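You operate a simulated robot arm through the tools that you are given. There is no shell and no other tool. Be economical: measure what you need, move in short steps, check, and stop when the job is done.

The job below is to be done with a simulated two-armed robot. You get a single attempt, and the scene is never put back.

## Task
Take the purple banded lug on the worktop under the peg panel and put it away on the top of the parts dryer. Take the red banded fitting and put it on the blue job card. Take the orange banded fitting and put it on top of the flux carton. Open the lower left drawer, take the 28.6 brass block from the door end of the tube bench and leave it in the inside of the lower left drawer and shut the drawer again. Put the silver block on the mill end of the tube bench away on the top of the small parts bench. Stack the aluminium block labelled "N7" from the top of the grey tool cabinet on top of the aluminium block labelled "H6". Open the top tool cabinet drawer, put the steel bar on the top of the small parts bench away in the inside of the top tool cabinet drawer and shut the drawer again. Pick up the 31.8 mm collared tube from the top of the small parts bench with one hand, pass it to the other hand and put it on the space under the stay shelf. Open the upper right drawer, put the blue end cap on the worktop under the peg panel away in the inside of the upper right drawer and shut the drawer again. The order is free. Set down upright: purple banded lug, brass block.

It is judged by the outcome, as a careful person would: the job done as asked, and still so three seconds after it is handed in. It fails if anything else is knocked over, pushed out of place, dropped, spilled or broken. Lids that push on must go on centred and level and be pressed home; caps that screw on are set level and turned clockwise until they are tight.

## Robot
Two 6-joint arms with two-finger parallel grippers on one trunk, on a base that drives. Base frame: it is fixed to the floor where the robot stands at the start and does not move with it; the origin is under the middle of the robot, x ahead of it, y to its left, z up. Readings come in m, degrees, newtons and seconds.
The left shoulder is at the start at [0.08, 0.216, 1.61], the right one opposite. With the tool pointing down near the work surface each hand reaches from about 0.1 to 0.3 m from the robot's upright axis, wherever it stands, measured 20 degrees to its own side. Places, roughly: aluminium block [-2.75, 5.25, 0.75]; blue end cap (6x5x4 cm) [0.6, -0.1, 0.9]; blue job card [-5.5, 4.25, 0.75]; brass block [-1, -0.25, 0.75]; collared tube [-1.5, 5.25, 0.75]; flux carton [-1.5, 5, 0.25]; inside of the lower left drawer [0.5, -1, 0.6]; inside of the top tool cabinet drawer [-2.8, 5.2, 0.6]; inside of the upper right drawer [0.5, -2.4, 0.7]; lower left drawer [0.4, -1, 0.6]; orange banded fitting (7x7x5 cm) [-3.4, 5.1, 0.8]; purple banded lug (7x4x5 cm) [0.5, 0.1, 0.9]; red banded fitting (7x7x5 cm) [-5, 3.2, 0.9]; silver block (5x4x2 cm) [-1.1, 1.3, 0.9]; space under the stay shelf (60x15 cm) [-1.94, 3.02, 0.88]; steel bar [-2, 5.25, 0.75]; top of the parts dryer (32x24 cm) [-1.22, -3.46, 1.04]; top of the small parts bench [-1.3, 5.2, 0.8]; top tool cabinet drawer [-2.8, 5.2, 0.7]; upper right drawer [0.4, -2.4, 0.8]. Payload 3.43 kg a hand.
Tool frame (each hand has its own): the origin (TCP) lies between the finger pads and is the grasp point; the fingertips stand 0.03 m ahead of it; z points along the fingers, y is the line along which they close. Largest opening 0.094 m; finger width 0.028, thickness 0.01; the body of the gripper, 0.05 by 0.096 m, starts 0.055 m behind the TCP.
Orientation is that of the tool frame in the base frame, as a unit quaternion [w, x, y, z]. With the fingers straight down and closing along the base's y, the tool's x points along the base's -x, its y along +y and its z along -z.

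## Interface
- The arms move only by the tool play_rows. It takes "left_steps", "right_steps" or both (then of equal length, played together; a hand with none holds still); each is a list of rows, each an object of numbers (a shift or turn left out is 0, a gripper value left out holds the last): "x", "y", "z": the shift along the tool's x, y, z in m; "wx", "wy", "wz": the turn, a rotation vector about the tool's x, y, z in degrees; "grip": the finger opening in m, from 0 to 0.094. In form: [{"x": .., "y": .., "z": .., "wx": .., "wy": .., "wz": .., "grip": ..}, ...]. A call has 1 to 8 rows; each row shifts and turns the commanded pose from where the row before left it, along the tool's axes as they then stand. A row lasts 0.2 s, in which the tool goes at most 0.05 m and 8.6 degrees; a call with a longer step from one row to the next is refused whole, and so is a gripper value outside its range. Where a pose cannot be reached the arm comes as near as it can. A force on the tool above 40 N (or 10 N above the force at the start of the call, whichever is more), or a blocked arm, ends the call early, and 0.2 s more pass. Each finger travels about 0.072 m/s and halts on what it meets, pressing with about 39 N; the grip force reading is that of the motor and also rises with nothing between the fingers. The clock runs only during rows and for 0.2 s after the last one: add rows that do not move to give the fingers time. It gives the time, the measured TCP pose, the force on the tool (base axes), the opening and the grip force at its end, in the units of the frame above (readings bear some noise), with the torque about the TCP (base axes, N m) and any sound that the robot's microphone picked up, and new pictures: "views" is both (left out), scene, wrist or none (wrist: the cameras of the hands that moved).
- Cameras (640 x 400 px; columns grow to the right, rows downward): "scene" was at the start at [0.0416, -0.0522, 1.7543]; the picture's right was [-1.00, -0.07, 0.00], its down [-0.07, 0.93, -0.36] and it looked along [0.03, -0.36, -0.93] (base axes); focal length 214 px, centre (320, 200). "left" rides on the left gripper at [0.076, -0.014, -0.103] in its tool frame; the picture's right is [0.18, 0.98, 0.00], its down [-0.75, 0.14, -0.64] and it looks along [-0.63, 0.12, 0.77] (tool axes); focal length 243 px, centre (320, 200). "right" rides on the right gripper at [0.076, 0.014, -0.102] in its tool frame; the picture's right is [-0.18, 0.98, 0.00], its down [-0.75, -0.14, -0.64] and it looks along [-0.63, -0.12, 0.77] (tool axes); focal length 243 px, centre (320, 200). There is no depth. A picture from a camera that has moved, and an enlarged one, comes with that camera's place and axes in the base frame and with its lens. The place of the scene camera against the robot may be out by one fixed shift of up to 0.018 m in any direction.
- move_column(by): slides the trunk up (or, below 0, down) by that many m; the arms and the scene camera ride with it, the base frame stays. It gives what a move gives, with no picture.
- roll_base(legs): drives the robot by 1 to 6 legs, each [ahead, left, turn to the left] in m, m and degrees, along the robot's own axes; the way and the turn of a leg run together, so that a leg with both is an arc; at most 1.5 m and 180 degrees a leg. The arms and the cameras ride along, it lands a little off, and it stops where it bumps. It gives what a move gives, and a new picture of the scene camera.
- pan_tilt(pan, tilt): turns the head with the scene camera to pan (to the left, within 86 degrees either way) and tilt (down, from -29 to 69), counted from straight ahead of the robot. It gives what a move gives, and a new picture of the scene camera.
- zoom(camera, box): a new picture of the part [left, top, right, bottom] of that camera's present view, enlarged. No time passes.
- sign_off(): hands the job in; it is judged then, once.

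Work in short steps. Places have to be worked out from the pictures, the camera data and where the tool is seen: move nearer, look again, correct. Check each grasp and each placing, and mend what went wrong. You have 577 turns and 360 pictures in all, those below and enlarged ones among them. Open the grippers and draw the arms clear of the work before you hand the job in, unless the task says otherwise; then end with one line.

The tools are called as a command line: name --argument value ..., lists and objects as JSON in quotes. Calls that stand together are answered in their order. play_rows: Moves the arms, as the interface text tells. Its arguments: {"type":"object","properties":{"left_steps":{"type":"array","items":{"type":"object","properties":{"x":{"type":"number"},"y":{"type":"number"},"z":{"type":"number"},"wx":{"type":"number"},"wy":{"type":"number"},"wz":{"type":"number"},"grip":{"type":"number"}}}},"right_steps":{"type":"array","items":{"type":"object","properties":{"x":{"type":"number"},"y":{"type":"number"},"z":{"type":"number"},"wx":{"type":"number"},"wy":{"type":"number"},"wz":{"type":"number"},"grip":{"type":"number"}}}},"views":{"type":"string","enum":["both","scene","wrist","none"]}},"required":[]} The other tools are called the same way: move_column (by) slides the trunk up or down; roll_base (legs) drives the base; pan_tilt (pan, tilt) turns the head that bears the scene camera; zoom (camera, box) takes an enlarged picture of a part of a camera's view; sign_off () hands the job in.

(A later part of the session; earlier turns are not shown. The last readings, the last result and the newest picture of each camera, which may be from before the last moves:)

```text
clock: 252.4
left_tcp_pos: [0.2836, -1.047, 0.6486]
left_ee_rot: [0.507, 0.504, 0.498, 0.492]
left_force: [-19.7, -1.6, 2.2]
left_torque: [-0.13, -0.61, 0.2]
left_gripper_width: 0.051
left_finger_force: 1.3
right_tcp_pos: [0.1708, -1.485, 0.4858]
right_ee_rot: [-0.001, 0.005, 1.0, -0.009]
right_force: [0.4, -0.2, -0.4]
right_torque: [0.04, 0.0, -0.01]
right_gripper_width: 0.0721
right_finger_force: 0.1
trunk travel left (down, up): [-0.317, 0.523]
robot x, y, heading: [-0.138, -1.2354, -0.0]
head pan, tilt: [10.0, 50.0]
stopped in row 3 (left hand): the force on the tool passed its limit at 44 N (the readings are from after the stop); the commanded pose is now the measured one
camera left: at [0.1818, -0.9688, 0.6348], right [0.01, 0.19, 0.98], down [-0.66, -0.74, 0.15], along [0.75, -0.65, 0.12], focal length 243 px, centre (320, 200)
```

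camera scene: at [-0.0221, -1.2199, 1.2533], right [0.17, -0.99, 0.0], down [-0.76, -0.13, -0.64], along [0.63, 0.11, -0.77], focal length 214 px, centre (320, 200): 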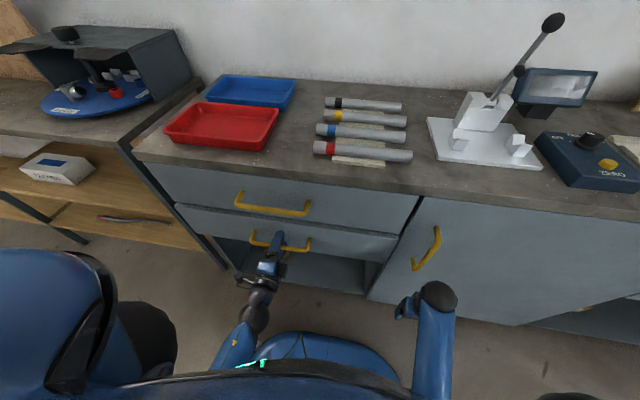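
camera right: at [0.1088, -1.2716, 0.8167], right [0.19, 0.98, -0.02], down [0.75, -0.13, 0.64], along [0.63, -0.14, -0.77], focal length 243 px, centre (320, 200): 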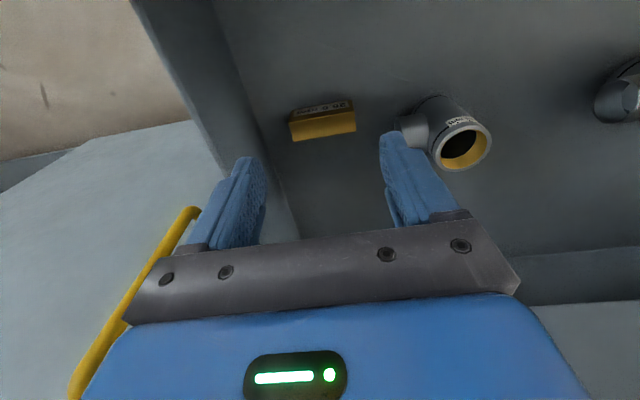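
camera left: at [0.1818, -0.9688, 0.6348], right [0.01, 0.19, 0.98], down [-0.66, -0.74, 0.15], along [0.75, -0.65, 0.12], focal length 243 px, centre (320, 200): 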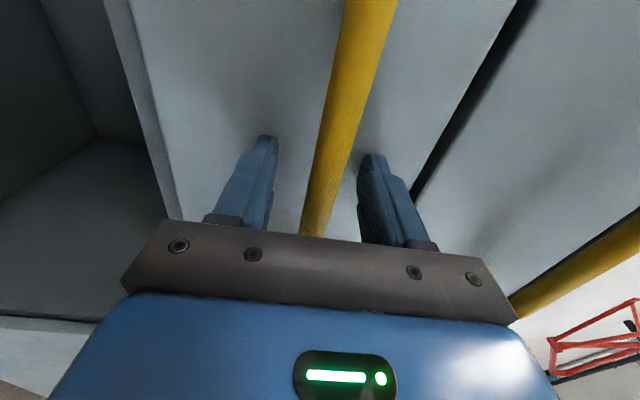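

Drawer shut. Back off, raise trunk, and head north along the aisle (x≈−0.15), facing +y.

play_rows --left_steps '[{"z": -0.04}, {"z": -0.04}, {"z": -0.04}]' --views "none"

roll_base --legs '[[-0.3, 0, 0], [0, 0, 90]]'

move_column --by 0.4

pan_tilt --pan 0 --tilt 25

```text
clock: 253.2
left_tcp_pos: [0.1656, -1.0449, 0.6468]
left_ee_rot: [0.505, 0.503, 0.499, 0.493]
left_force: [0.1, -0.4, 0.1]
left_torque: [-0.02, -0.02, 0.06]
left_gripper_width: 0.0499
left_finger_force: 0.0
right_tcp_pos: [0.1716, -1.4833, 0.4848]
right_ee_rot: [0.0, 0.006, 1.0, -0.01]
right_force: [-0.7, -0.7, 0.9]
right_torque: [0.0, -0.01, -0.01]
right_gripper_width: 0.0719
right_finger_force: 0.1
trunk travel left (down, up): [-0.317, 0.523]
robot x, y, heading: [-0.137, -1.2379, -0.2]
head pan, tilt: [10.0, 50.0]
```

```text
clock: 259.0
left_tcp_pos: [-0.6217, -0.928, 0.6478]
left_ee_rot: [0.022, 0.016, 0.708, 0.705]
left_force: [-0.5, 0.8, -0.3]
left_torque: [0.01, 0.03, 0.02]
left_gripper_width: 0.0502
left_finger_force: 0.0
right_tcp_pos: [-0.1812, -0.9359, 0.4842]
right_ee_rot: [0.005, -0.691, 0.722, -0.008]
right_force: [-0.3, -0.2, 0.2]
right_torque: [0.03, 0.03, 0.05]
right_gripper_width: 0.072
right_finger_force: 0.1
trunk travel left (down, up): [-0.317, 0.523]
robot x, y, heading: [-0.4373, -1.2385, 88.0]
head pan, tilt: [10.0, 50.0]
camera scene: at [-0.4429, -1.1263, 1.2535], right [0.99, 0.14, 0.0], down [0.11, -0.76, -0.64], along [-0.09, 0.64, -0.77], focal length 214 px, centre (320, 200)
```

scene: 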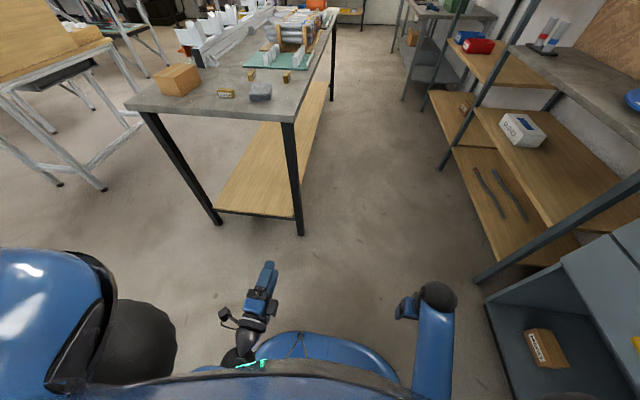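

```text
clock: 262.8
left_tcp_pos: [-0.6205, -0.9277, 1.0463]
left_ee_rot: [0.023, 0.016, 0.708, 0.705]
left_force: [-0.2, -0.2, 0.4]
left_torque: [-0.02, 0.02, 0.0]
left_gripper_width: 0.0501
left_finger_force: 0.0
right_tcp_pos: [-0.1825, -0.9355, 0.8844]
right_ee_rot: [0.005, -0.691, 0.723, -0.007]
right_force: [-0.2, -0.4, 0.5]
right_torque: [-0.03, -0.03, 0.0]
right_gripper_width: 0.072
right_finger_force: 0.1
trunk travel left (down, up): [-0.717, 0.123]
robot x, y, heading: [-0.4398, -1.2381, 87.8]
head pan, tilt: [10.0, 50.0]
```

```text
clock: 263.7
left_tcp_pos: [-0.62, -0.9284, 1.0463]
left_ee_rot: [0.021, 0.016, 0.708, 0.706]
left_force: [1.3, 0.2, -0.6]
left_torque: [0.01, -0.03, -0.03]
left_gripper_width: 0.0499
left_finger_force: 0.0
right_tcp_pos: [-0.1825, -0.9357, 0.8847]
right_ee_rot: [0.005, -0.691, 0.723, -0.007]
right_force: [-0.2, -0.7, 1.0]
right_torque: [0.0, 0.0, -0.03]
right_gripper_width: 0.0718
right_finger_force: 0.0
trunk travel left (down, up): [-0.717, 0.123]
robot x, y, heading: [-0.4431, -1.2381, 88.0]
head pan, tilt: [0.0, 25.0]
camera scene: at [-0.429, -1.1104, 1.6909], right [1.0, -0.03, 0.0], down [-0.01, -0.42, -0.91], along [0.03, 0.91, -0.42], focal length 214 px, centre (320, 200)
```

scene: 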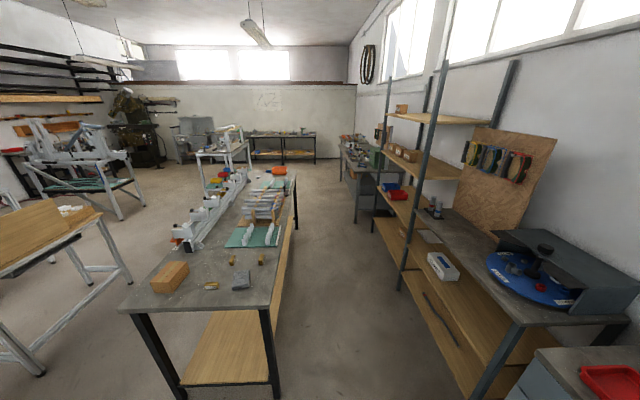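

The aisle is free. Strafe right and drive north to y≈2.0.

roll_base --legs '[[0, -0.3, 2], [1.1, 0, 0], [1.1, 0, 0], [1.05, 0, 0]]'

```text
clock: 281.1
left_tcp_pos: [-0.3423, 2.2704, 1.0483]
left_ee_rot: [0.009, 0.002, 0.708, 0.707]
left_force: [-0.6, -0.3, -0.4]
left_torque: [0.0, 0.0, -0.01]
left_gripper_width: 0.05
left_finger_force: 0.1
right_tcp_pos: [0.0972, 2.2787, 0.8851]
right_ee_rot: [0.005, -0.704, 0.71, -0.007]
right_force: [0.0, -0.9, -0.9]
right_torque: [-0.02, -0.02, -0.02]
right_gripper_width: 0.0719
right_finger_force: 0.0
trunk travel left (down, up): [-0.717, 0.123]
robot x, y, heading: [-0.1535, 1.9731, 90.4]
head pan, tilt: [0.0, 25.0]
camera scene: at [-0.1428, 2.0951, 1.6911], right [1.0, 0.0, 0.0], down [0.0, -0.42, -0.91], along [0.0, 0.91, -0.42], focal length 214 px, centre (320, 200)
```

scene: 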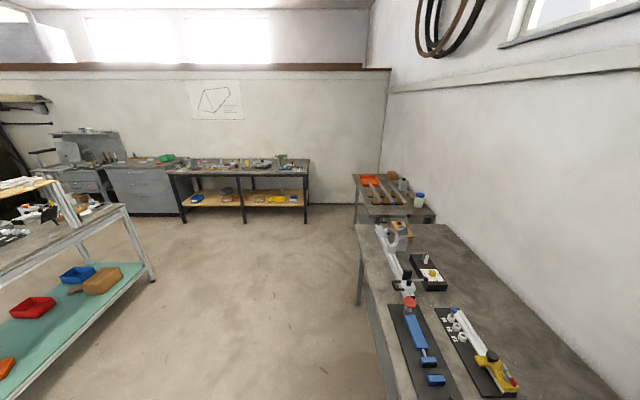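

Now turn to face −y and look at the mill end of the tube bench.

roll_base --legs '[[0, 0, 90], [0, 0, 90]]'

pan_tilt --pan -40 --tilt 40

```text
clock: 289.1
left_tcp_pos: [0.0385, 1.6674, 1.0456]
left_ee_rot: [0.706, 0.708, -0.007, -0.013]
left_force: [-0.7, -0.5, -1.0]
left_torque: [0.04, -0.01, 0.02]
left_gripper_width: 0.0498
left_finger_force: 0.0
right_tcp_pos: [-0.4006, 1.6636, 0.8844]
right_ee_rot: [-0.007, 0.714, 0.7, -0.005]
right_force: [0.0, 0.4, 0.2]
right_torque: [-0.01, -0.01, -0.01]
right_gripper_width: 0.0721
right_finger_force: 0.1
trunk travel left (down, up): [-0.717, 0.123]
robot x, y, heading: [-0.1528, 1.9716, -90.5]
head pan, tilt: [0.0, 25.0]
camera scene: at [-0.1437, 1.8517, 1.691], right [-1.0, 0.01, 0.0], down [0.0, 0.42, -0.91], along [-0.01, -0.91, -0.42], focal length 214 px, centre (320, 200)
```

scene: 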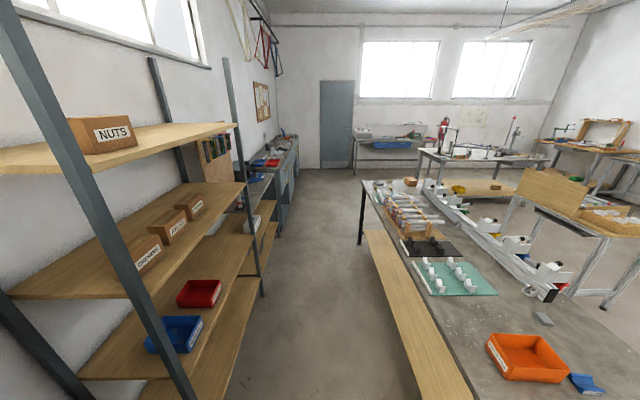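

```text
clock: 290.2
left_tcp_pos: [0.0373, 1.6663, 1.0468]
left_ee_rot: [0.706, 0.708, -0.007, -0.014]
left_force: [0.7, 0.4, 0.3]
left_torque: [0.03, -0.01, 0.01]
left_gripper_width: 0.05
left_finger_force: 0.1
right_tcp_pos: [-0.4004, 1.6642, 0.8853]
right_ee_rot: [-0.008, 0.715, 0.699, -0.005]
right_force: [-0.4, 0.1, -0.2]
right_torque: [0.01, -0.04, 0.0]
right_gripper_width: 0.0721
right_finger_force: 0.1
trunk travel left (down, up): [-0.717, 0.123]
robot x, y, heading: [-0.1496, 1.9679, -90.8]
head pan, tilt: [-40.0, 40.0]
camera scene: at [-0.198, 1.8793, 1.6677], right [-0.76, 0.65, 0.0], down [0.42, 0.49, -0.77], along [-0.5, -0.58, -0.64], focal length 214 px, centre (320, 200)
```

scene: 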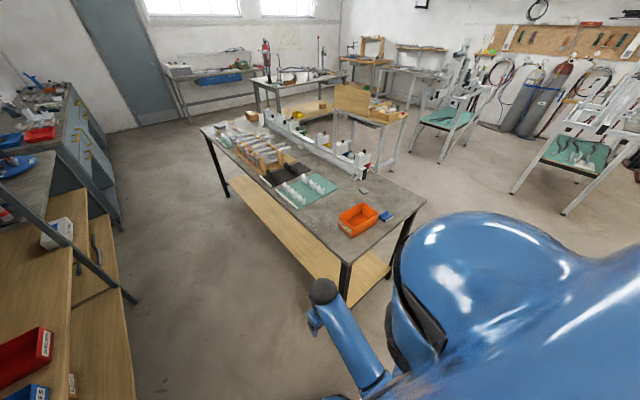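

Silver block at ≈(−1.06, 1.27), bench end y≈1.55. Raise the trunk, strafe to x≈−0.93, extend the right hand.

move_column --by 0.115

roll_base --legs '[[-0.1, -0.78, 0.5]]'

play_rows --right_steps '[{"x": -0.04, "y": 0.015}, {"x": -0.04, "y": 0.015}, {"x": -0.04, "y": 0.015}, {"x": -0.04, "y": 0.015}, {"x": -0.04, "y": 0.015}, {"x": -0.04, "y": 0.015}, {"x": -0.03}, {}]' --views "wrist"

```text
clock: 291.6
left_tcp_pos: [0.0384, 1.6656, 1.1616]
left_ee_rot: [0.706, 0.708, -0.007, -0.014]
left_force: [0.0, 0.3, -0.2]
left_torque: [0.03, 0.02, 0.01]
left_gripper_width: 0.0503
left_finger_force: 0.1
right_tcp_pos: [-0.4007, 1.6637, 0.9996]
right_ee_rot: [-0.007, 0.715, 0.699, -0.005]
right_force: [0.4, -0.4, -0.1]
right_torque: [-0.02, 0.01, -0.02]
right_gripper_width: 0.0718
right_finger_force: 0.1
trunk travel left (down, up): [-0.832, 0.008]
robot x, y, heading: [-0.1492, 1.97, -90.9]
head pan, tilt: [-40.0, 40.0]
```

```text
clock: 295.8
left_tcp_pos: [-0.72, 1.774, 1.1607]
left_ee_rot: [0.706, 0.708, -0.005, -0.012]
left_force: [0.5, 0.4, -0.2]
left_torque: [0.01, -0.01, 0.0]
left_gripper_width: 0.0499
left_finger_force: 0.0
right_tcp_pos: [-1.1585, 1.7695, 1.0006]
right_ee_rot: [-0.007, 0.711, 0.703, -0.006]
right_force: [0.5, 0.4, 0.1]
right_torque: [-0.01, 0.03, -0.01]
right_gripper_width: 0.0721
right_finger_force: 0.1
trunk travel left (down, up): [-0.832, 0.008]
robot x, y, heading: [-0.9099, 2.0789, -90.2]
head pan, tilt: [-40.0, 40.0]
camera scene: at [-0.955, 1.9852, 1.7827], right [-0.76, 0.65, 0.0], down [0.41, 0.49, -0.77], along [-0.5, -0.58, -0.64], focal length 214 px, centre (320, 200)
```

scene: 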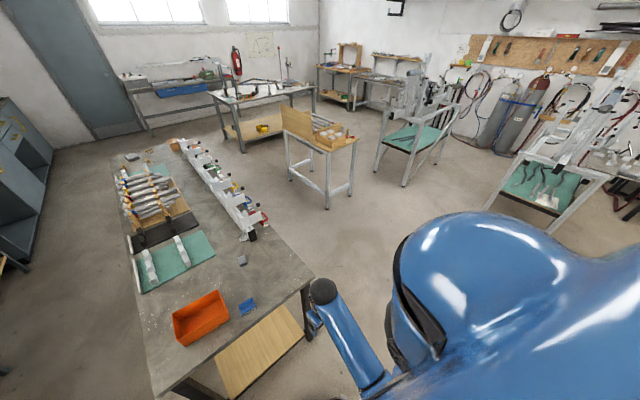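

```text
clock: 297.6
left_tcp_pos: [-0.7196, 1.7724, 1.1609]
left_ee_rot: [0.706, 0.708, -0.006, -0.012]
left_force: [-0.4, -0.1, -0.9]
left_torque: [0.02, 0.0, 0.01]
left_gripper_width: 0.0501
left_finger_force: 0.1
right_tcp_pos: [-1.0716, 1.4972, 0.997]
right_ee_rot: [-0.007, 0.713, 0.701, -0.006]
right_force: [-0.4, -0.5, 0.3]
right_torque: [0.0, 0.03, -0.01]
right_gripper_width: 0.0723
right_finger_force: 0.1
trunk travel left (down, up): [-0.832, 0.008]
robot x, y, heading: [-0.9065, 2.0827, -90.1]
head pan, tilt: [-40.0, 40.0]
camera right: at [-1.0539, 1.5726, 1.0986], right [0.98, -0.2, -0.02], down [-0.14, -0.75, 0.64], along [-0.14, -0.63, -0.77], focal length 243 px, centre (320, 200)
```

right: 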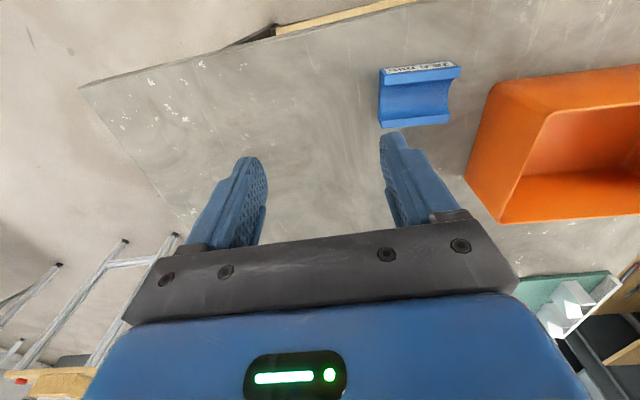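

Bench edge confirmed. Drive 12 cm closer, tilt the tool 25° forward for reach, and look.

roll_base --legs '[[0.12, 0, 0]]'

play_rows --right_steps '[{"wy": -8.3}, {"wy": -8.3}, {"wy": -8.3}, {}]' --views "wrist"

```text
clock: 298.8
left_tcp_pos: [-0.7205, 1.6596, 1.1634]
left_ee_rot: [0.707, 0.707, -0.005, -0.012]
left_force: [0.6, -0.3, 0.5]
left_torque: [0.01, -0.02, -0.01]
left_gripper_width: 0.0502
left_finger_force: 0.0
right_tcp_pos: [-1.0729, 1.3837, 0.9999]
right_ee_rot: [-0.005, 0.712, 0.702, -0.007]
right_force: [0.4, -0.6, 0.0]
right_torque: [-0.07, 0.01, 0.02]
right_gripper_width: 0.072
right_finger_force: 0.0
trunk travel left (down, up): [-0.832, 0.008]
robot x, y, heading: [-0.9107, 1.9586, -90.2]
head pan, tilt: [-40.0, 40.0]
camera scene: at [-0.9577, 1.8745, 1.7832], right [-0.76, 0.65, 0.0], down [0.42, 0.49, -0.77], along [-0.5, -0.59, -0.64], focal length 214 px, centre (320, 200)
```

scene: 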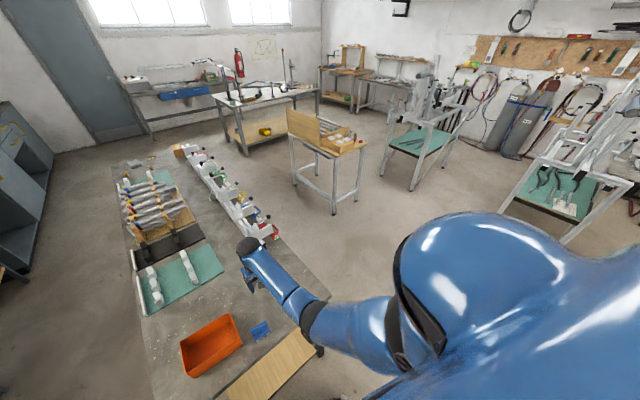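

```text
clock: 299.8
left_tcp_pos: [-0.7206, 1.6517, 1.1614]
left_ee_rot: [0.705, 0.709, -0.006, -0.012]
left_force: [0.4, 0.3, -0.2]
left_torque: [0.03, 0.0, -0.03]
left_gripper_width: 0.0501
left_finger_force: 0.0
right_tcp_pos: [-1.0744, 1.3764, 0.9945]
right_ee_rot: [0.144, 0.694, 0.687, -0.158]
right_force: [0.0, -0.7, -0.4]
right_torque: [0.01, 0.01, -0.05]
right_gripper_width: 0.072
right_finger_force: 0.1
trunk travel left (down, up): [-0.832, 0.008]
robot x, y, heading: [-0.9092, 1.9581, -90.3]
head pan, tilt: [-40.0, 40.0]
camera right: at [-1.0548, 1.488, 1.0554], right [0.98, -0.18, 0.06], down [-0.13, -0.41, 0.9], along [-0.14, -0.89, -0.43], focal length 243 px, centre (320, 200)
```

right: 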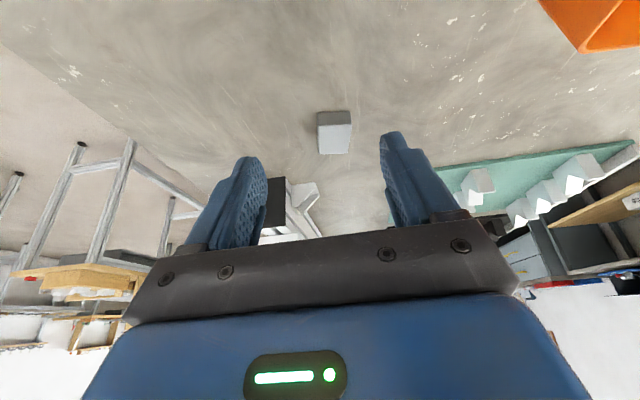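

Silver block clearly seen at ≈(−1.066, 1.287). Approach along the tilted tool axis, most of the way.

play_rows --right_steps '[{"x": -0.012, "y": 0.005, "z": 0.027}, {"x": -0.012, "y": 0.005, "z": 0.027}, {"x": -0.008, "z": 0.027}, {}]' --views "wrist"

```text
clock: 300.8
left_tcp_pos: [-0.7203, 1.6557, 1.1623]
left_ee_rot: [0.707, 0.707, -0.006, -0.012]
left_force: [0.2, -0.1, 0.0]
left_torque: [-0.02, 0.0, 0.02]
left_gripper_width: 0.0501
left_finger_force: 0.1
right_tcp_pos: [-1.064, 1.3167, 0.9348]
right_ee_rot: [0.145, 0.694, 0.687, -0.159]
right_force: [-0.3, 0.1, -0.2]
right_torque: [0.01, 0.01, -0.01]
right_gripper_width: 0.0721
right_finger_force: 0.1
trunk travel left (down, up): [-0.832, 0.008]
robot x, y, heading: [-0.908, 1.9556, -90.3]
head pan, tilt: [-40.0, 40.0]
camera right: at [-1.0466, 1.4272, 0.9957], right [0.98, -0.18, 0.06], down [-0.13, -0.41, 0.9], along [-0.14, -0.89, -0.43], focal length 243 px, centre (320, 200)
```

right: 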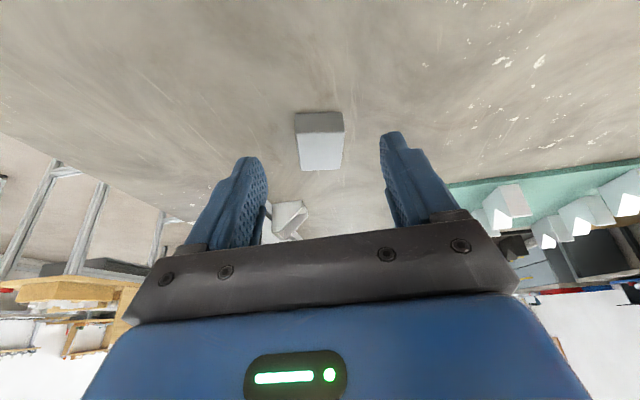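

Continue: last ~5 cm along the axis, gently.

play_rows --right_steps '[{"x": -0.008, "y": -0.002, "z": 0.02}, {"x": -0.007, "z": 0.015}, {"z": 0.008}, {}]' --views "wrist"

```text
clock: 301.8
left_tcp_pos: [-0.7208, 1.6547, 1.1624]
left_ee_rot: [0.706, 0.708, -0.005, -0.012]
left_force: [0.2, -0.6, -0.2]
left_torque: [-0.01, 0.02, 0.0]
left_gripper_width: 0.05
left_finger_force: 0.0
right_tcp_pos: [-1.0677, 1.2824, 0.9041]
right_ee_rot: [0.144, 0.695, 0.687, -0.158]
right_force: [-0.2, -0.6, 1.0]
right_torque: [0.02, 0.0, 0.02]
right_gripper_width: 0.072
right_finger_force: 0.0
trunk travel left (down, up): [-0.832, 0.008]
robot x, y, heading: [-0.9097, 1.9554, -90.4]
head pan, tilt: [-40.0, 40.0]
camera right: at [-1.0494, 1.3934, 0.9644], right [0.98, -0.18, 0.06], down [-0.13, -0.41, 0.9], along [-0.14, -0.89, -0.43], focal length 243 px, centre (320, 200)
```

right: 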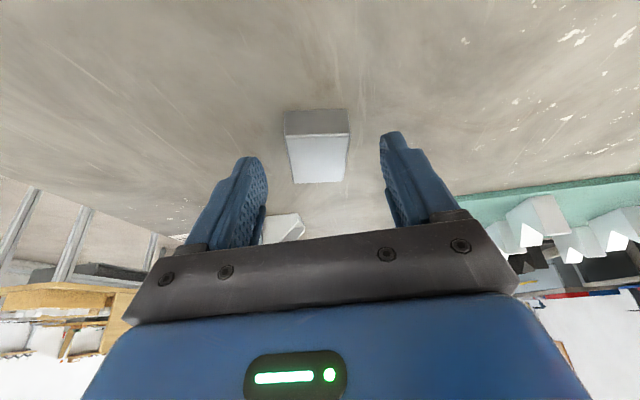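

Go another 1 cm straight down, watching for contact.

play_rows --right_steps '[{"x": 0.0025, "z": 0.0055}, {"x": 0.0025, "z": 0.0055}, {}]' --views "none"

play_rows --right_steps '[{"x": 0.0025, "z": 0.0055}, {}]' --views "wrist"

```text
clock: 302.6
left_tcp_pos: [-0.7211, 1.6547, 1.1614]
left_ee_rot: [0.706, 0.708, -0.005, -0.012]
left_force: [0.3, -0.2, 0.9]
left_torque: [0.01, -0.02, 0.01]
left_gripper_width: 0.0499
left_finger_force: 0.1
right_tcp_pos: [-1.0683, 1.2831, 0.8935]
right_ee_rot: [0.145, 0.694, 0.686, -0.16]
right_force: [0.5, 1.7, 7.5]
right_torque: [0.03, -0.26, 0.02]
right_gripper_width: 0.0719
right_finger_force: 0.0
trunk travel left (down, up): [-0.832, 0.008]
robot x, y, heading: [-0.9125, 1.9559, -90.1]
head pan, tilt: [-40.0, 40.0]
```

```text
clock: 303.4
left_tcp_pos: [-0.7204, 1.6596, 1.1629]
left_ee_rot: [0.707, 0.707, -0.006, -0.012]
left_force: [-0.1, -0.7, -1.1]
left_torque: [0.04, 0.0, -0.03]
left_gripper_width: 0.0502
left_finger_force: 0.0
right_tcp_pos: [-1.0665, 1.2827, 0.893]
right_ee_rot: [0.151, 0.694, 0.685, -0.163]
right_force: [-1.0, 15.0, 21.5]
right_torque: [0.52, -0.8, 0.54]
right_gripper_width: 0.0712
right_finger_force: 0.1
trunk travel left (down, up): [-0.832, 0.008]
robot x, y, heading: [-0.91, 1.9582, -90.2]
head pan, tilt: [-40.0, 40.0]
stopped in row 2 (right hand): the force on the tool passed its limit at 41 N (the readings are from after the stop); the commanded pose is now the measured one
camera right: at [-1.0489, 1.3951, 0.9527], right [0.98, -0.18, 0.06], down [-0.13, -0.4, 0.91], along [-0.14, -0.9, -0.42], focal length 243 px, centre (320, 200)
```

right: 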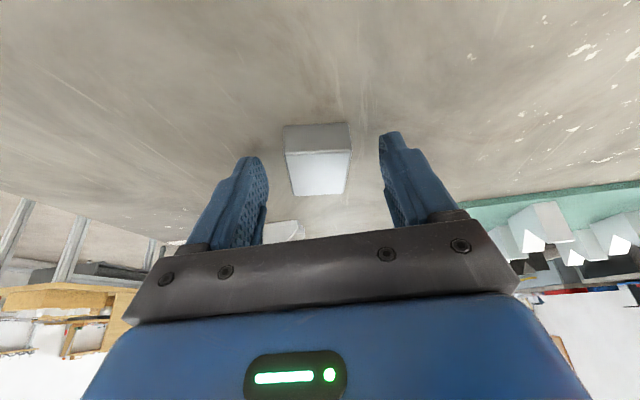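

Tips on the bench (top ≈0.866). Raise 3 mm and close.

play_rows --right_steps '[{"z": -0.004, "x": -0.001}, {"grip": 0.055}, {"grip": 0.04}, {"grip": 0.025}, {"grip": 0.015}, {}]' --views "wrist"

```text
clock: 304.8
left_tcp_pos: [-0.7198, 1.6546, 1.1611]
left_ee_rot: [0.705, 0.709, -0.005, -0.011]
left_force: [0.6, -0.4, -0.8]
left_torque: [0.0, 0.01, 0.01]
left_gripper_width: 0.05
left_finger_force: 0.0
right_tcp_pos: [-1.0678, 1.2805, 0.8941]
right_ee_rot: [0.148, 0.695, 0.685, -0.162]
right_force: [1.9, -2.8, 5.2]
right_torque: [-0.27, -0.18, -0.01]
right_gripper_width: 0.0355
right_finger_force: 39.7
trunk travel left (down, up): [-0.832, 0.008]
robot x, y, heading: [-0.9104, 1.9579, -90.4]
head pan, tilt: [-40.0, 40.0]
camera right: at [-1.0489, 1.3913, 0.9529], right [0.98, -0.18, 0.06], down [-0.13, -0.4, 0.91], along [-0.14, -0.9, -0.42], focal length 243 px, centre (320, 200)
```

right: 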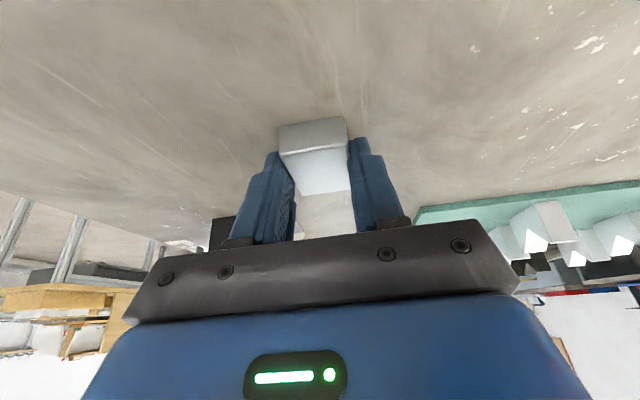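

Gripped (35.5 mm). Lift and retreat.

play_rows --right_steps '[{"x": -0.01, "z": -0.022}, {"x": -0.012, "z": -0.027}, {"z": -0.03}, {"z": -0.03}]' --views "wrist"

roll_base --legs '[[-0.4, 0, 0]]'

```text
clock: 305.8
left_tcp_pos: [-0.7219, 1.6553, 1.162]
left_ee_rot: [0.706, 0.708, -0.005, -0.011]
left_force: [0.2, 0.3, -1.2]
left_torque: [-0.01, -0.01, -0.01]
left_gripper_width: 0.05
left_finger_force: 0.2
right_tcp_pos: [-1.0645, 1.3065, 1.0012]
right_ee_rot: [0.148, 0.694, 0.686, -0.161]
right_force: [-0.6, 0.2, -2.9]
right_torque: [0.01, 0.01, -0.02]
right_gripper_width: 0.0352
right_finger_force: 39.3
trunk travel left (down, up): [-0.832, 0.008]
robot x, y, heading: [-0.911, 1.9579, -90.0]
head pan, tilt: [-40.0, 40.0]
camera right: at [-1.0466, 1.4189, 1.0606], right [0.98, -0.18, 0.06], down [-0.13, -0.4, 0.9], along [-0.14, -0.9, -0.42], focal length 243 px, centre (320, 200)
```

right: 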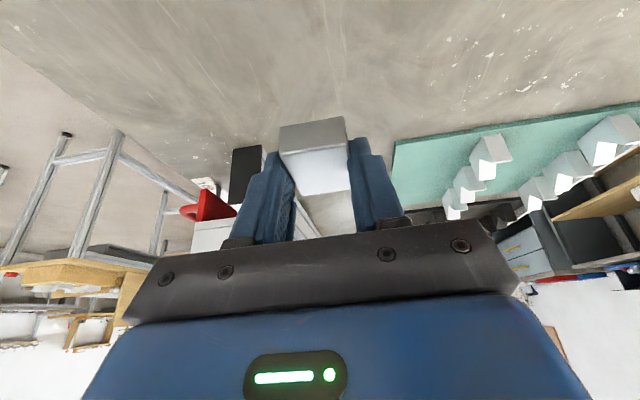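

```text
clock: 308.3
left_tcp_pos: [-0.7185, 2.0471, 1.1616]
left_ee_rot: [0.704, 0.71, -0.005, -0.011]
left_force: [0.5, 0.2, 0.6]
left_torque: [-0.01, -0.01, -0.01]
left_gripper_width: 0.0499
left_finger_force: 0.0
right_tcp_pos: [-1.0616, 1.6982, 0.9994]
right_ee_rot: [0.147, 0.693, 0.687, -0.16]
right_force: [0.8, -0.2, -3.0]
right_torque: [0.03, 0.0, 0.01]
right_gripper_width: 0.0355
right_finger_force: 39.0
trunk travel left (down, up): [-0.832, 0.008]
robot x, y, heading: [-0.9083, 2.354, -90.1]
head pan, tilt: [-40.0, 40.0]
camera scene: at [-0.9562, 2.2563, 1.7823], right [-0.76, 0.64, 0.0], down [0.41, 0.49, -0.76], along [-0.49, -0.58, -0.64], focal length 214 px, centre (320, 200)
```

scene: 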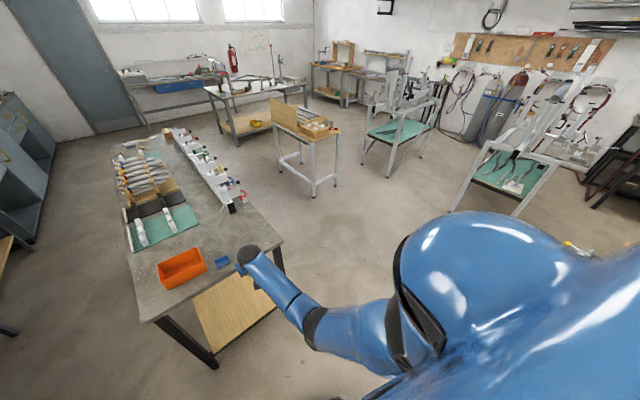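

Retract the right hand, turn via +x to face north (+y), and move toward the small parts bench.

play_rows --right_steps '[{"x": 0.04, "wy": 8.3}, {"x": 0.04, "wy": 8.3}, {"x": 0.04, "wy": 8.3}, {"x": 0.04}, {"x": 0.04}]' --views "none"

roll_base --legs '[[0, 0, 90], [0, 0, 90], [1.1, 0, 0]]'

pan_tilt --pan 0 --tilt 25

```text
clock: 309.5
left_tcp_pos: [-0.7188, 2.052, 1.1626]
left_ee_rot: [0.707, 0.707, -0.004, -0.01]
left_force: [0.1, 1.1, -0.1]
left_torque: [-0.03, -0.01, -0.01]
left_gripper_width: 0.0499
left_finger_force: 0.1
right_tcp_pos: [-1.0585, 1.898, 0.9664]
right_ee_rot: [-0.003, 0.711, 0.703, -0.009]
right_force: [-0.5, 0.7, -3.3]
right_torque: [-0.02, -0.01, 0.01]
right_gripper_width: 0.0355
right_finger_force: 38.7
trunk travel left (down, up): [-0.832, 0.008]
robot x, y, heading: [-0.9109, 2.3504, -89.9]
head pan, tilt: [-40.0, 40.0]
```

```text
clock: 322.8
left_tcp_pos: [-1.0702, 3.7747, 1.1628]
left_ee_rot: [0.02, 0.014, 0.708, 0.706]
left_force: [-0.2, 1.1, -0.2]
left_torque: [-0.03, 0.0, 0.01]
left_gripper_width: 0.0499
left_finger_force: 0.1
right_tcp_pos: [-0.7261, 3.9205, 0.966]
right_ee_rot: [0.008, -0.692, 0.721, -0.003]
right_force: [-0.2, 0.0, -3.4]
right_torque: [-0.01, -0.01, -0.02]
right_gripper_width: 0.0357
right_finger_force: 38.8
trunk travel left (down, up): [-0.832, 0.008]
robot x, y, heading: [-0.89, 3.466, 88.5]
head pan, tilt: [-40.0, 40.0]
camera scene: at [-0.8238, 3.5643, 1.7827], right [0.75, -0.66, 0.0], down [-0.43, -0.48, -0.77], along [0.51, 0.57, -0.64], focal length 214 px, centre (320, 200)
```

scene: 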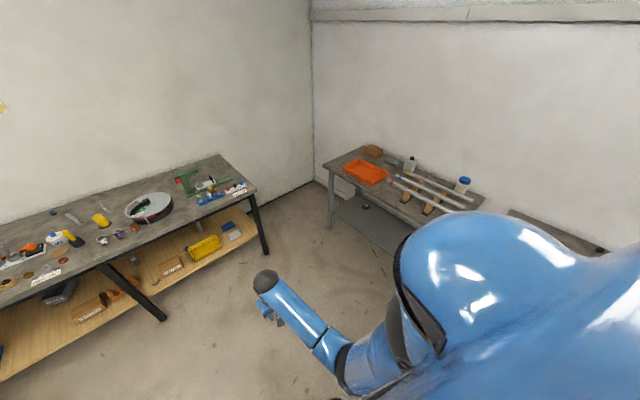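

```text
clock: 323.9
left_tcp_pos: [-1.0711, 3.7775, 1.1618]
left_ee_rot: [0.02, 0.013, 0.709, 0.705]
left_force: [0.0, 0.2, -0.3]
left_torque: [0.01, -0.01, -0.01]
left_gripper_width: 0.0502
left_finger_force: 0.1
right_tcp_pos: [-0.7254, 3.92, 0.9646]
right_ee_rot: [0.007, -0.693, 0.72, -0.003]
right_force: [0.0, -0.1, -2.1]
right_torque: [-0.02, 0.02, -0.02]
right_gripper_width: 0.0354
right_finger_force: 39.5
trunk travel left (down, up): [-0.832, 0.008]
robot x, y, heading: [-0.8876, 3.4701, 88.6]
head pan, tilt: [0.0, 25.0]
camera scene: at [-0.8774, 3.5947, 1.8059], right [1.0, -0.03, 0.0], down [-0.01, -0.42, -0.91], along [0.03, 0.91, -0.42], focal length 214 px, centre (320, 200)
```

scene: 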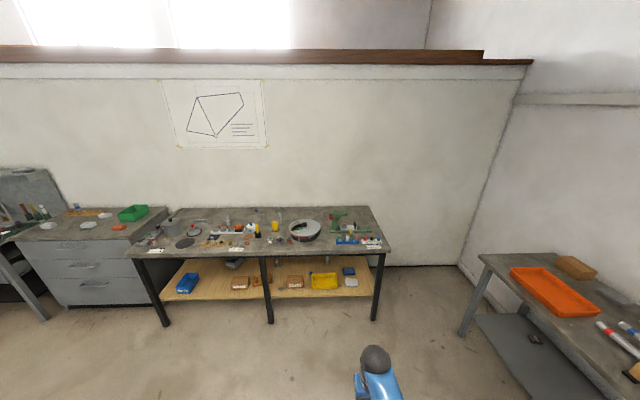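

Zoom on the small parts bench.

zoom --camera "scene" --box '[120, 195, 260, 270]'

zoom --camera "scene" --box '[250, 195, 400, 275]'

zoom --camera "scene" --box '[150, 250, 390, 330]'

```text
4.57 times, centred on (190, 232) of scene
camera zoom: at [-0.8774, 3.5947, 1.8059], right [1.0, -0.03, 0.0], down [-0.01, -0.42, -0.91], along [0.03, 0.91, -0.42], focal length 980 px, centre (914, 51)
```

zoom: 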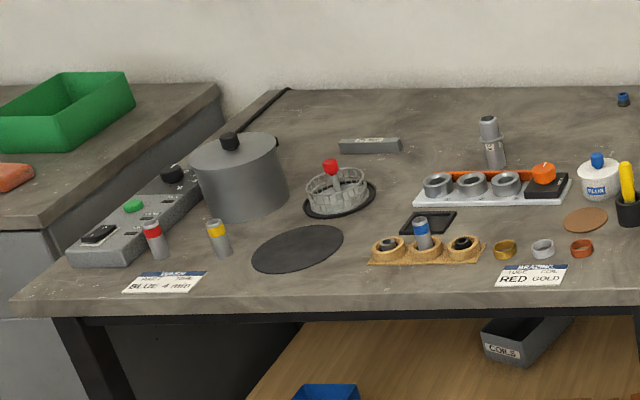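

```text
4.27 times, centred on (325, 235) of scene
camera zoom: at [-0.8774, 3.5947, 1.8059], right [1.0, -0.03, 0.0], down [-0.01, -0.42, -0.91], along [0.03, 0.91, -0.42], focal length 915 px, centre (299, 51)
```

zoom: 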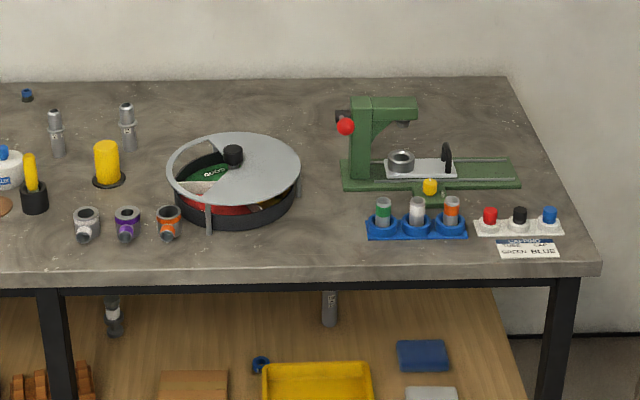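

```text
2.67 times, centred on (270, 290) of scene
camera zoom: at [-0.8774, 3.5947, 1.8059], right [1.0, -0.03, 0.0], down [-0.01, -0.42, -0.91], along [0.03, 0.91, -0.42], focal length 572 px, centre (453, -40)
```

zoom: 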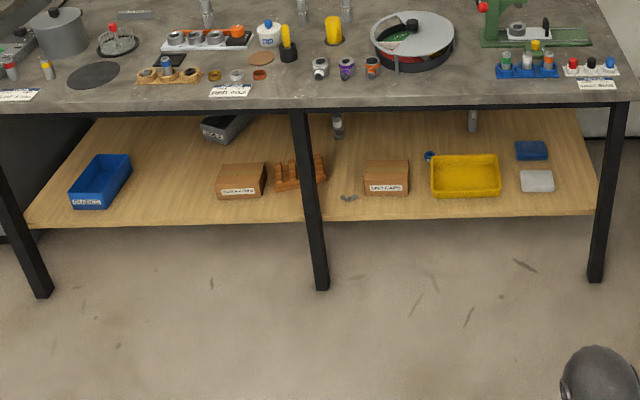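

Plenty on the bench; a free spot is at the front, between the small fittings and the blue holder (x≈−0.80). Drive near and look with the right wrist camera.

roll_base --legs '[[0.8, 0.06, 1.4]]'

play_rows --right_steps '[{}]' --views "wrist"

```text
clock: 328.1
left_tcp_pos: [-1.1221, 4.5643, 1.1627]
left_ee_rot: [0.012, 0.006, 0.708, 0.706]
left_force: [0.8, -0.1, -0.2]
left_torque: [0.01, 0.04, 0.01]
left_gripper_width: 0.05
left_finger_force: 0.1
right_tcp_pos: [-0.7812, 4.7166, 0.9647]
right_ee_rot: [0.008, -0.701, 0.713, -0.002]
right_force: [0.8, 1.5, -2.1]
right_torque: [-0.01, -0.02, 0.02]
right_gripper_width: 0.0357
right_finger_force: 38.9
trunk travel left (down, up): [-0.832, 0.008]
robot x, y, heading: [-0.9336, 4.2623, 90.0]
head pan, tilt: [0.0, 25.0]
camera scene: at [-0.9254, 4.386, 1.8061], right [1.0, -0.01, 0.0], down [0.0, -0.42, -0.91], along [0.01, 0.91, -0.42], focal length 214 px, centre (320, 200)
```

scene: 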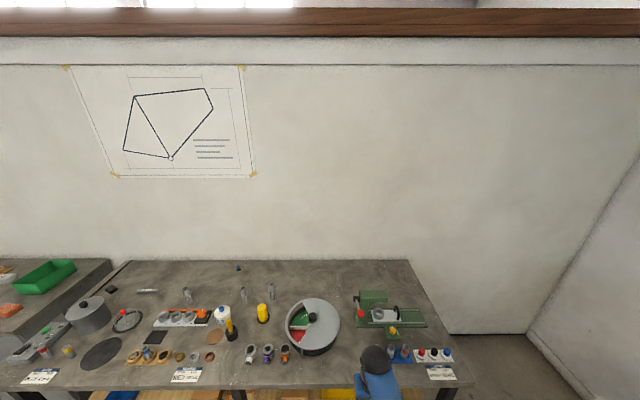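

```text
clock: 328.6
left_tcp_pos: [-1.1221, 4.5659, 1.1624]
left_ee_rot: [0.012, 0.006, 0.709, 0.705]
left_force: [-0.5, 0.6, 0.3]
left_torque: [0.0, -0.02, 0.0]
left_gripper_width: 0.0498
left_finger_force: 0.1
right_tcp_pos: [-0.7809, 4.7181, 0.9632]
right_ee_rot: [0.007, -0.701, 0.713, -0.004]
right_force: [0.4, 0.3, -2.9]
right_torque: [-0.01, -0.01, 0.01]
right_gripper_width: 0.0354
right_finger_force: 38.8
trunk travel left (down, up): [-0.832, 0.008]
robot x, y, heading: [-0.9352, 4.2617, 89.6]
head pan, tilt: [0.0, 25.0]
camera right: at [-0.797, 4.641, 1.0659], right [-0.98, 0.2, -0.01], down [0.14, 0.75, 0.65], along [0.14, 0.63, -0.76], focal length 243 px, centre (320, 200)
```

right: 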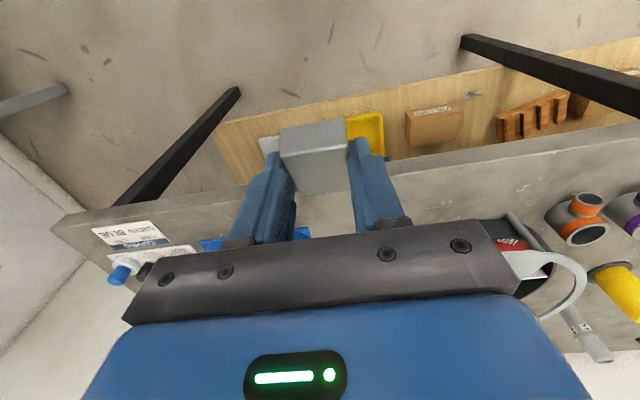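

Free strip at front: I'll set the block at ≈(−0.78, 4.865). Drive 0.1 forward and tilt the tool back to its grasp tilt so the block is level.

roll_base --legs '[[0.1, 0, 0]]'

play_rows --right_steps '[{"wy": -8.3}, {"wy": -8.3}, {"wy": -8.3}, {}]' --views "wrist"

```text
clock: 329.7
left_tcp_pos: [-1.1237, 4.6555, 1.1634]
left_ee_rot: [0.012, 0.005, 0.706, 0.708]
left_force: [0.5, -1.0, 0.4]
left_torque: [0.0, 0.0, 0.0]
left_gripper_width: 0.05
left_finger_force: 0.1
right_tcp_pos: [-0.7797, 4.8095, 0.9675]
right_ee_rot: [0.01, -0.701, 0.713, -0.002]
right_force: [-0.3, -0.6, -3.2]
right_torque: [0.0, 0.01, 0.01]
right_gripper_width: 0.0356
right_finger_force: 38.9
trunk travel left (down, up): [-0.832, 0.008]
robot x, y, heading: [-0.9399, 4.3604, 89.5]
head pan, tilt: [0.0, 25.0]
camera scene: at [-0.9252, 4.4736, 1.807], right [1.0, -0.01, 0.0], down [0.0, -0.42, -0.91], along [0.01, 0.91, -0.42], focal length 214 px, centre (320, 200)
```

scene: 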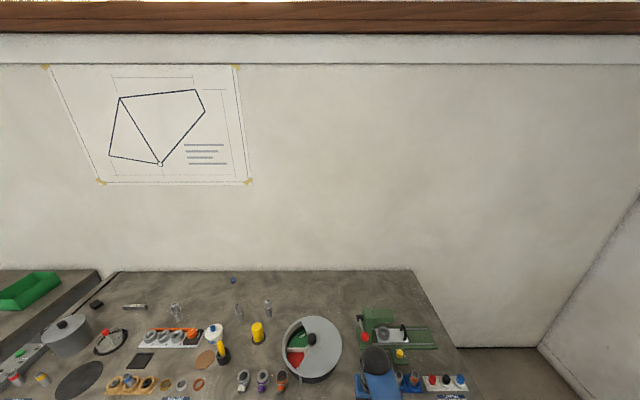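

```text
clock: 330.7
left_tcp_pos: [-1.1214, 4.6679, 1.161]
left_ee_rot: [0.012, 0.006, 0.709, 0.705]
left_force: [-0.4, -0.3, -1.0]
left_torque: [0.01, 0.02, 0.02]
left_gripper_width: 0.0501
left_finger_force: 0.1
right_tcp_pos: [-0.7815, 4.8187, 0.9637]
right_ee_rot: [0.161, -0.685, 0.695, 0.147]
right_force: [1.3, 0.7, -2.2]
right_torque: [-0.02, 0.01, -0.01]
right_gripper_width: 0.0355
right_finger_force: 39.5
trunk travel left (down, up): [-0.832, 0.008]
robot x, y, heading: [-0.9327, 4.3584, 89.6]
head pan, tilt: [0.0, 25.0]
camera right: at [-0.7963, 4.7056, 1.0234], right [-0.98, 0.18, 0.06], down [0.13, 0.41, 0.9], along [0.14, 0.9, -0.42], focal length 243 px, centre (320, 200)
```

right: 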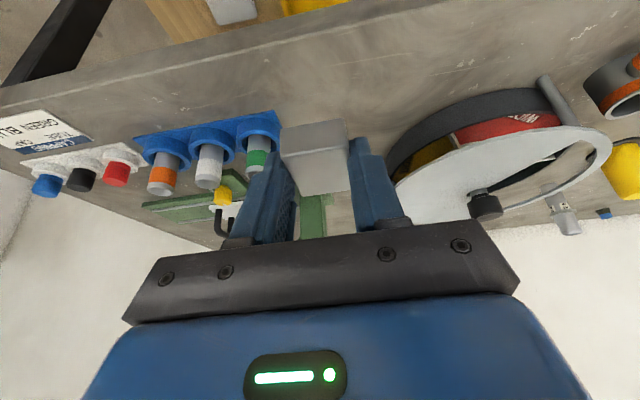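

Shift slightly left (x −0.805) and descend most of the way.

play_rows --right_steps '[{"y": 0.024, "x": 0.001}, {"x": 0.001, "z": 0.03}, {"x": 0.001, "z": 0.03}, {"x": 0.001, "z": 0.025}, {}]' --views "wrist"

```text
clock: 331.9
left_tcp_pos: [-1.1219, 4.6624, 1.1609]
left_ee_rot: [0.012, 0.006, 0.708, 0.706]
left_force: [0.1, -0.1, 0.4]
left_torque: [-0.01, 0.01, 0.02]
left_gripper_width: 0.05
left_finger_force: 0.2
right_tcp_pos: [-0.8042, 4.8496, 0.8844]
right_ee_rot: [0.161, -0.686, 0.694, 0.148]
right_force: [0.7, 0.2, -2.6]
right_torque: [-0.05, 0.0, -0.03]
right_gripper_width: 0.0358
right_finger_force: 39.2
trunk travel left (down, up): [-0.832, 0.008]
robot x, y, heading: [-0.9326, 4.3563, 89.6]
head pan, tilt: [0.0, 25.0]
camera right: at [-0.8183, 4.7362, 0.9442], right [-0.98, 0.18, 0.06], down [0.13, 0.41, 0.9], along [0.14, 0.9, -0.42], focal length 243 px, centre (320, 200)
```

right: 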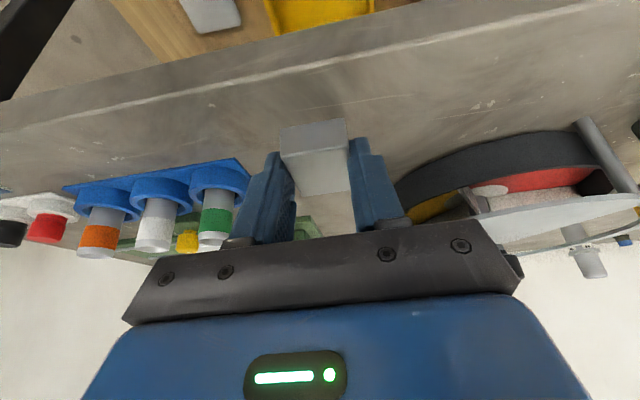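

Clear on both sides; lower straight down until contact.

play_rows --right_steps '[{"x": 0.0042, "z": 0.009}, {"x": 0.0042, "z": 0.009}, {"x": 0.002, "z": 0.0045}, {"x": 0.002, "z": 0.0045}, {}]' --views "none"

```text
clock: 333.1
left_tcp_pos: [-1.1225, 4.6635, 1.1622]
left_ee_rot: [0.013, 0.005, 0.708, 0.706]
left_force: [0.2, -0.5, 0.7]
left_torque: [-0.03, 0.03, 0.01]
left_gripper_width: 0.0503
left_finger_force: 0.0
right_tcp_pos: [-0.8028, 4.8486, 0.8557]
right_ee_rot: [0.161, -0.685, 0.695, 0.147]
right_force: [-0.1, -0.3, -2.5]
right_torque: [-0.05, 0.0, 0.0]
right_gripper_width: 0.0356
right_finger_force: 39.5
trunk travel left (down, up): [-0.832, 0.008]
robot x, y, heading: [-0.929, 4.3584, 89.6]
head pan, tilt: [0.0, 25.0]
```

play_rows --right_steps '[{"x": 0.002, "z": 0.0045}, {"x": 0.002, "z": 0.0045}, {"x": 0.002, "z": 0.0045}, {}]' --views "wrist"

```text
clock: 333.8
left_tcp_pos: [-1.123, 4.6599, 1.1626]
left_ee_rot: [0.012, 0.006, 0.708, 0.706]
left_force: [-0.1, -0.6, -0.8]
left_torque: [-0.01, 0.03, -0.01]
left_gripper_width: 0.05
left_finger_force: 0.1
right_tcp_pos: [-0.8047, 4.8527, 0.8522]
right_ee_rot: [0.168, -0.683, 0.693, 0.157]
right_force: [0.7, -4.8, 20.0]
right_torque: [-0.49, 0.16, 0.09]
right_gripper_width: 0.0354
right_finger_force: 39.0
trunk travel left (down, up): [-0.832, 0.008]
robot x, y, heading: [-0.9345, 4.3583, 89.6]
head pan, tilt: [0.0, 25.0]
stopped in row 3 (right hand): the force on the tool passed its limit at 46 N (the readings are from after the stop); the commanded pose is now the measured one
camera right: at [-0.8193, 4.7392, 0.9108], right [-0.98, 0.18, 0.07], down [0.14, 0.39, 0.91], along [0.14, 0.9, -0.4], focal length 243 px, centre (320, 200)
```

right: 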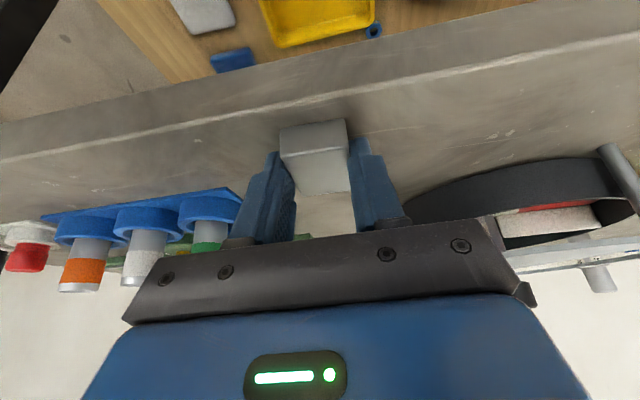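

Contact, but the block is only ~1 cm inside the edge. Lift 5 mm, move 2.5 cm inward, set down again.

play_rows --right_steps '[{"x": -0.003, "z": -0.006}, {"x": -0.0115, "z": 0.005}, {"x": -0.0115, "z": 0.005}, {}, {"x": 0.002, "z": 0.0035}, {"x": 0.001, "z": 0.003}, {}]' --views "wrist"

```text
clock: 335.4
left_tcp_pos: [-1.1219, 4.6607, 1.1631]
left_ee_rot: [0.011, 0.006, 0.708, 0.706]
left_force: [-0.4, 0.7, 0.2]
left_torque: [0.02, -0.03, -0.02]
left_gripper_width: 0.0498
left_finger_force: 0.1
right_tcp_pos: [-0.8035, 4.8787, 0.8546]
right_ee_rot: [0.168, -0.683, 0.694, 0.155]
right_force: [4.2, -1.8, 21.4]
right_torque: [-0.38, 0.29, 0.11]
right_gripper_width: 0.0355
right_finger_force: 39.3
trunk travel left (down, up): [-0.832, 0.008]
robot x, y, heading: [-0.9308, 4.3595, 89.6]
head pan, tilt: [0.0, 25.0]
camera right: at [-0.8184, 4.7648, 0.911], right [-0.98, 0.18, 0.07], down [0.14, 0.39, 0.91], along [0.14, 0.9, -0.41], focal length 243 px, centre (320, 200)
```

right: 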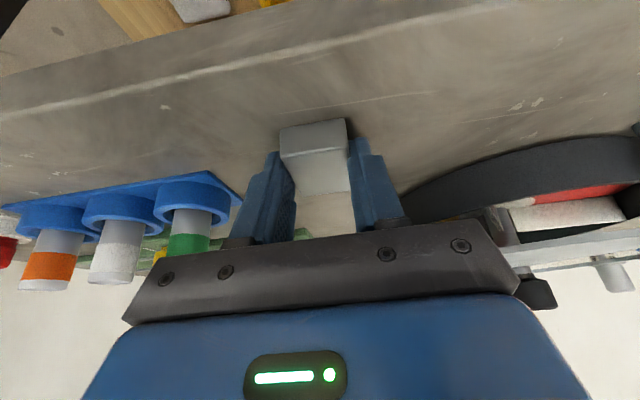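

Good spot. Open and retreat upward/back along the tool axis.

play_rows --right_steps '[{"grip": 0.045}, {"grip": 0.052}, {}, {"z": -0.03}, {"z": -0.04}, {"z": -0.04}]' --views "wrist"

```text
clock: 336.8
left_tcp_pos: [-1.1217, 4.6604, 1.1617]
left_ee_rot: [0.012, 0.006, 0.708, 0.706]
left_force: [0.7, -0.1, 1.2]
left_torque: [0.04, -0.01, -0.01]
left_gripper_width: 0.0498
left_finger_force: 0.1
right_tcp_pos: [-0.8041, 4.8278, 0.9509]
right_ee_rot: [0.163, -0.684, 0.694, 0.153]
right_force: [-0.7, 0.5, 0.8]
right_torque: [0.04, 0.03, 0.0]
right_gripper_width: 0.0518
right_finger_force: 0.0
trunk travel left (down, up): [-0.832, 0.008]
robot x, y, heading: [-0.9346, 4.3577, 89.6]
head pan, tilt: [0.0, 25.0]
camera right: at [-0.8207, 4.7141, 1.0097], right [-0.98, 0.18, 0.07], down [0.14, 0.4, 0.91], along [0.14, 0.9, -0.41], focal length 243 px, centre (320, 200)
```

right: 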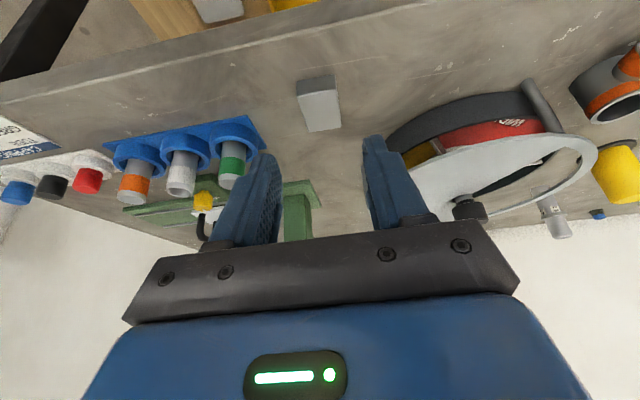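

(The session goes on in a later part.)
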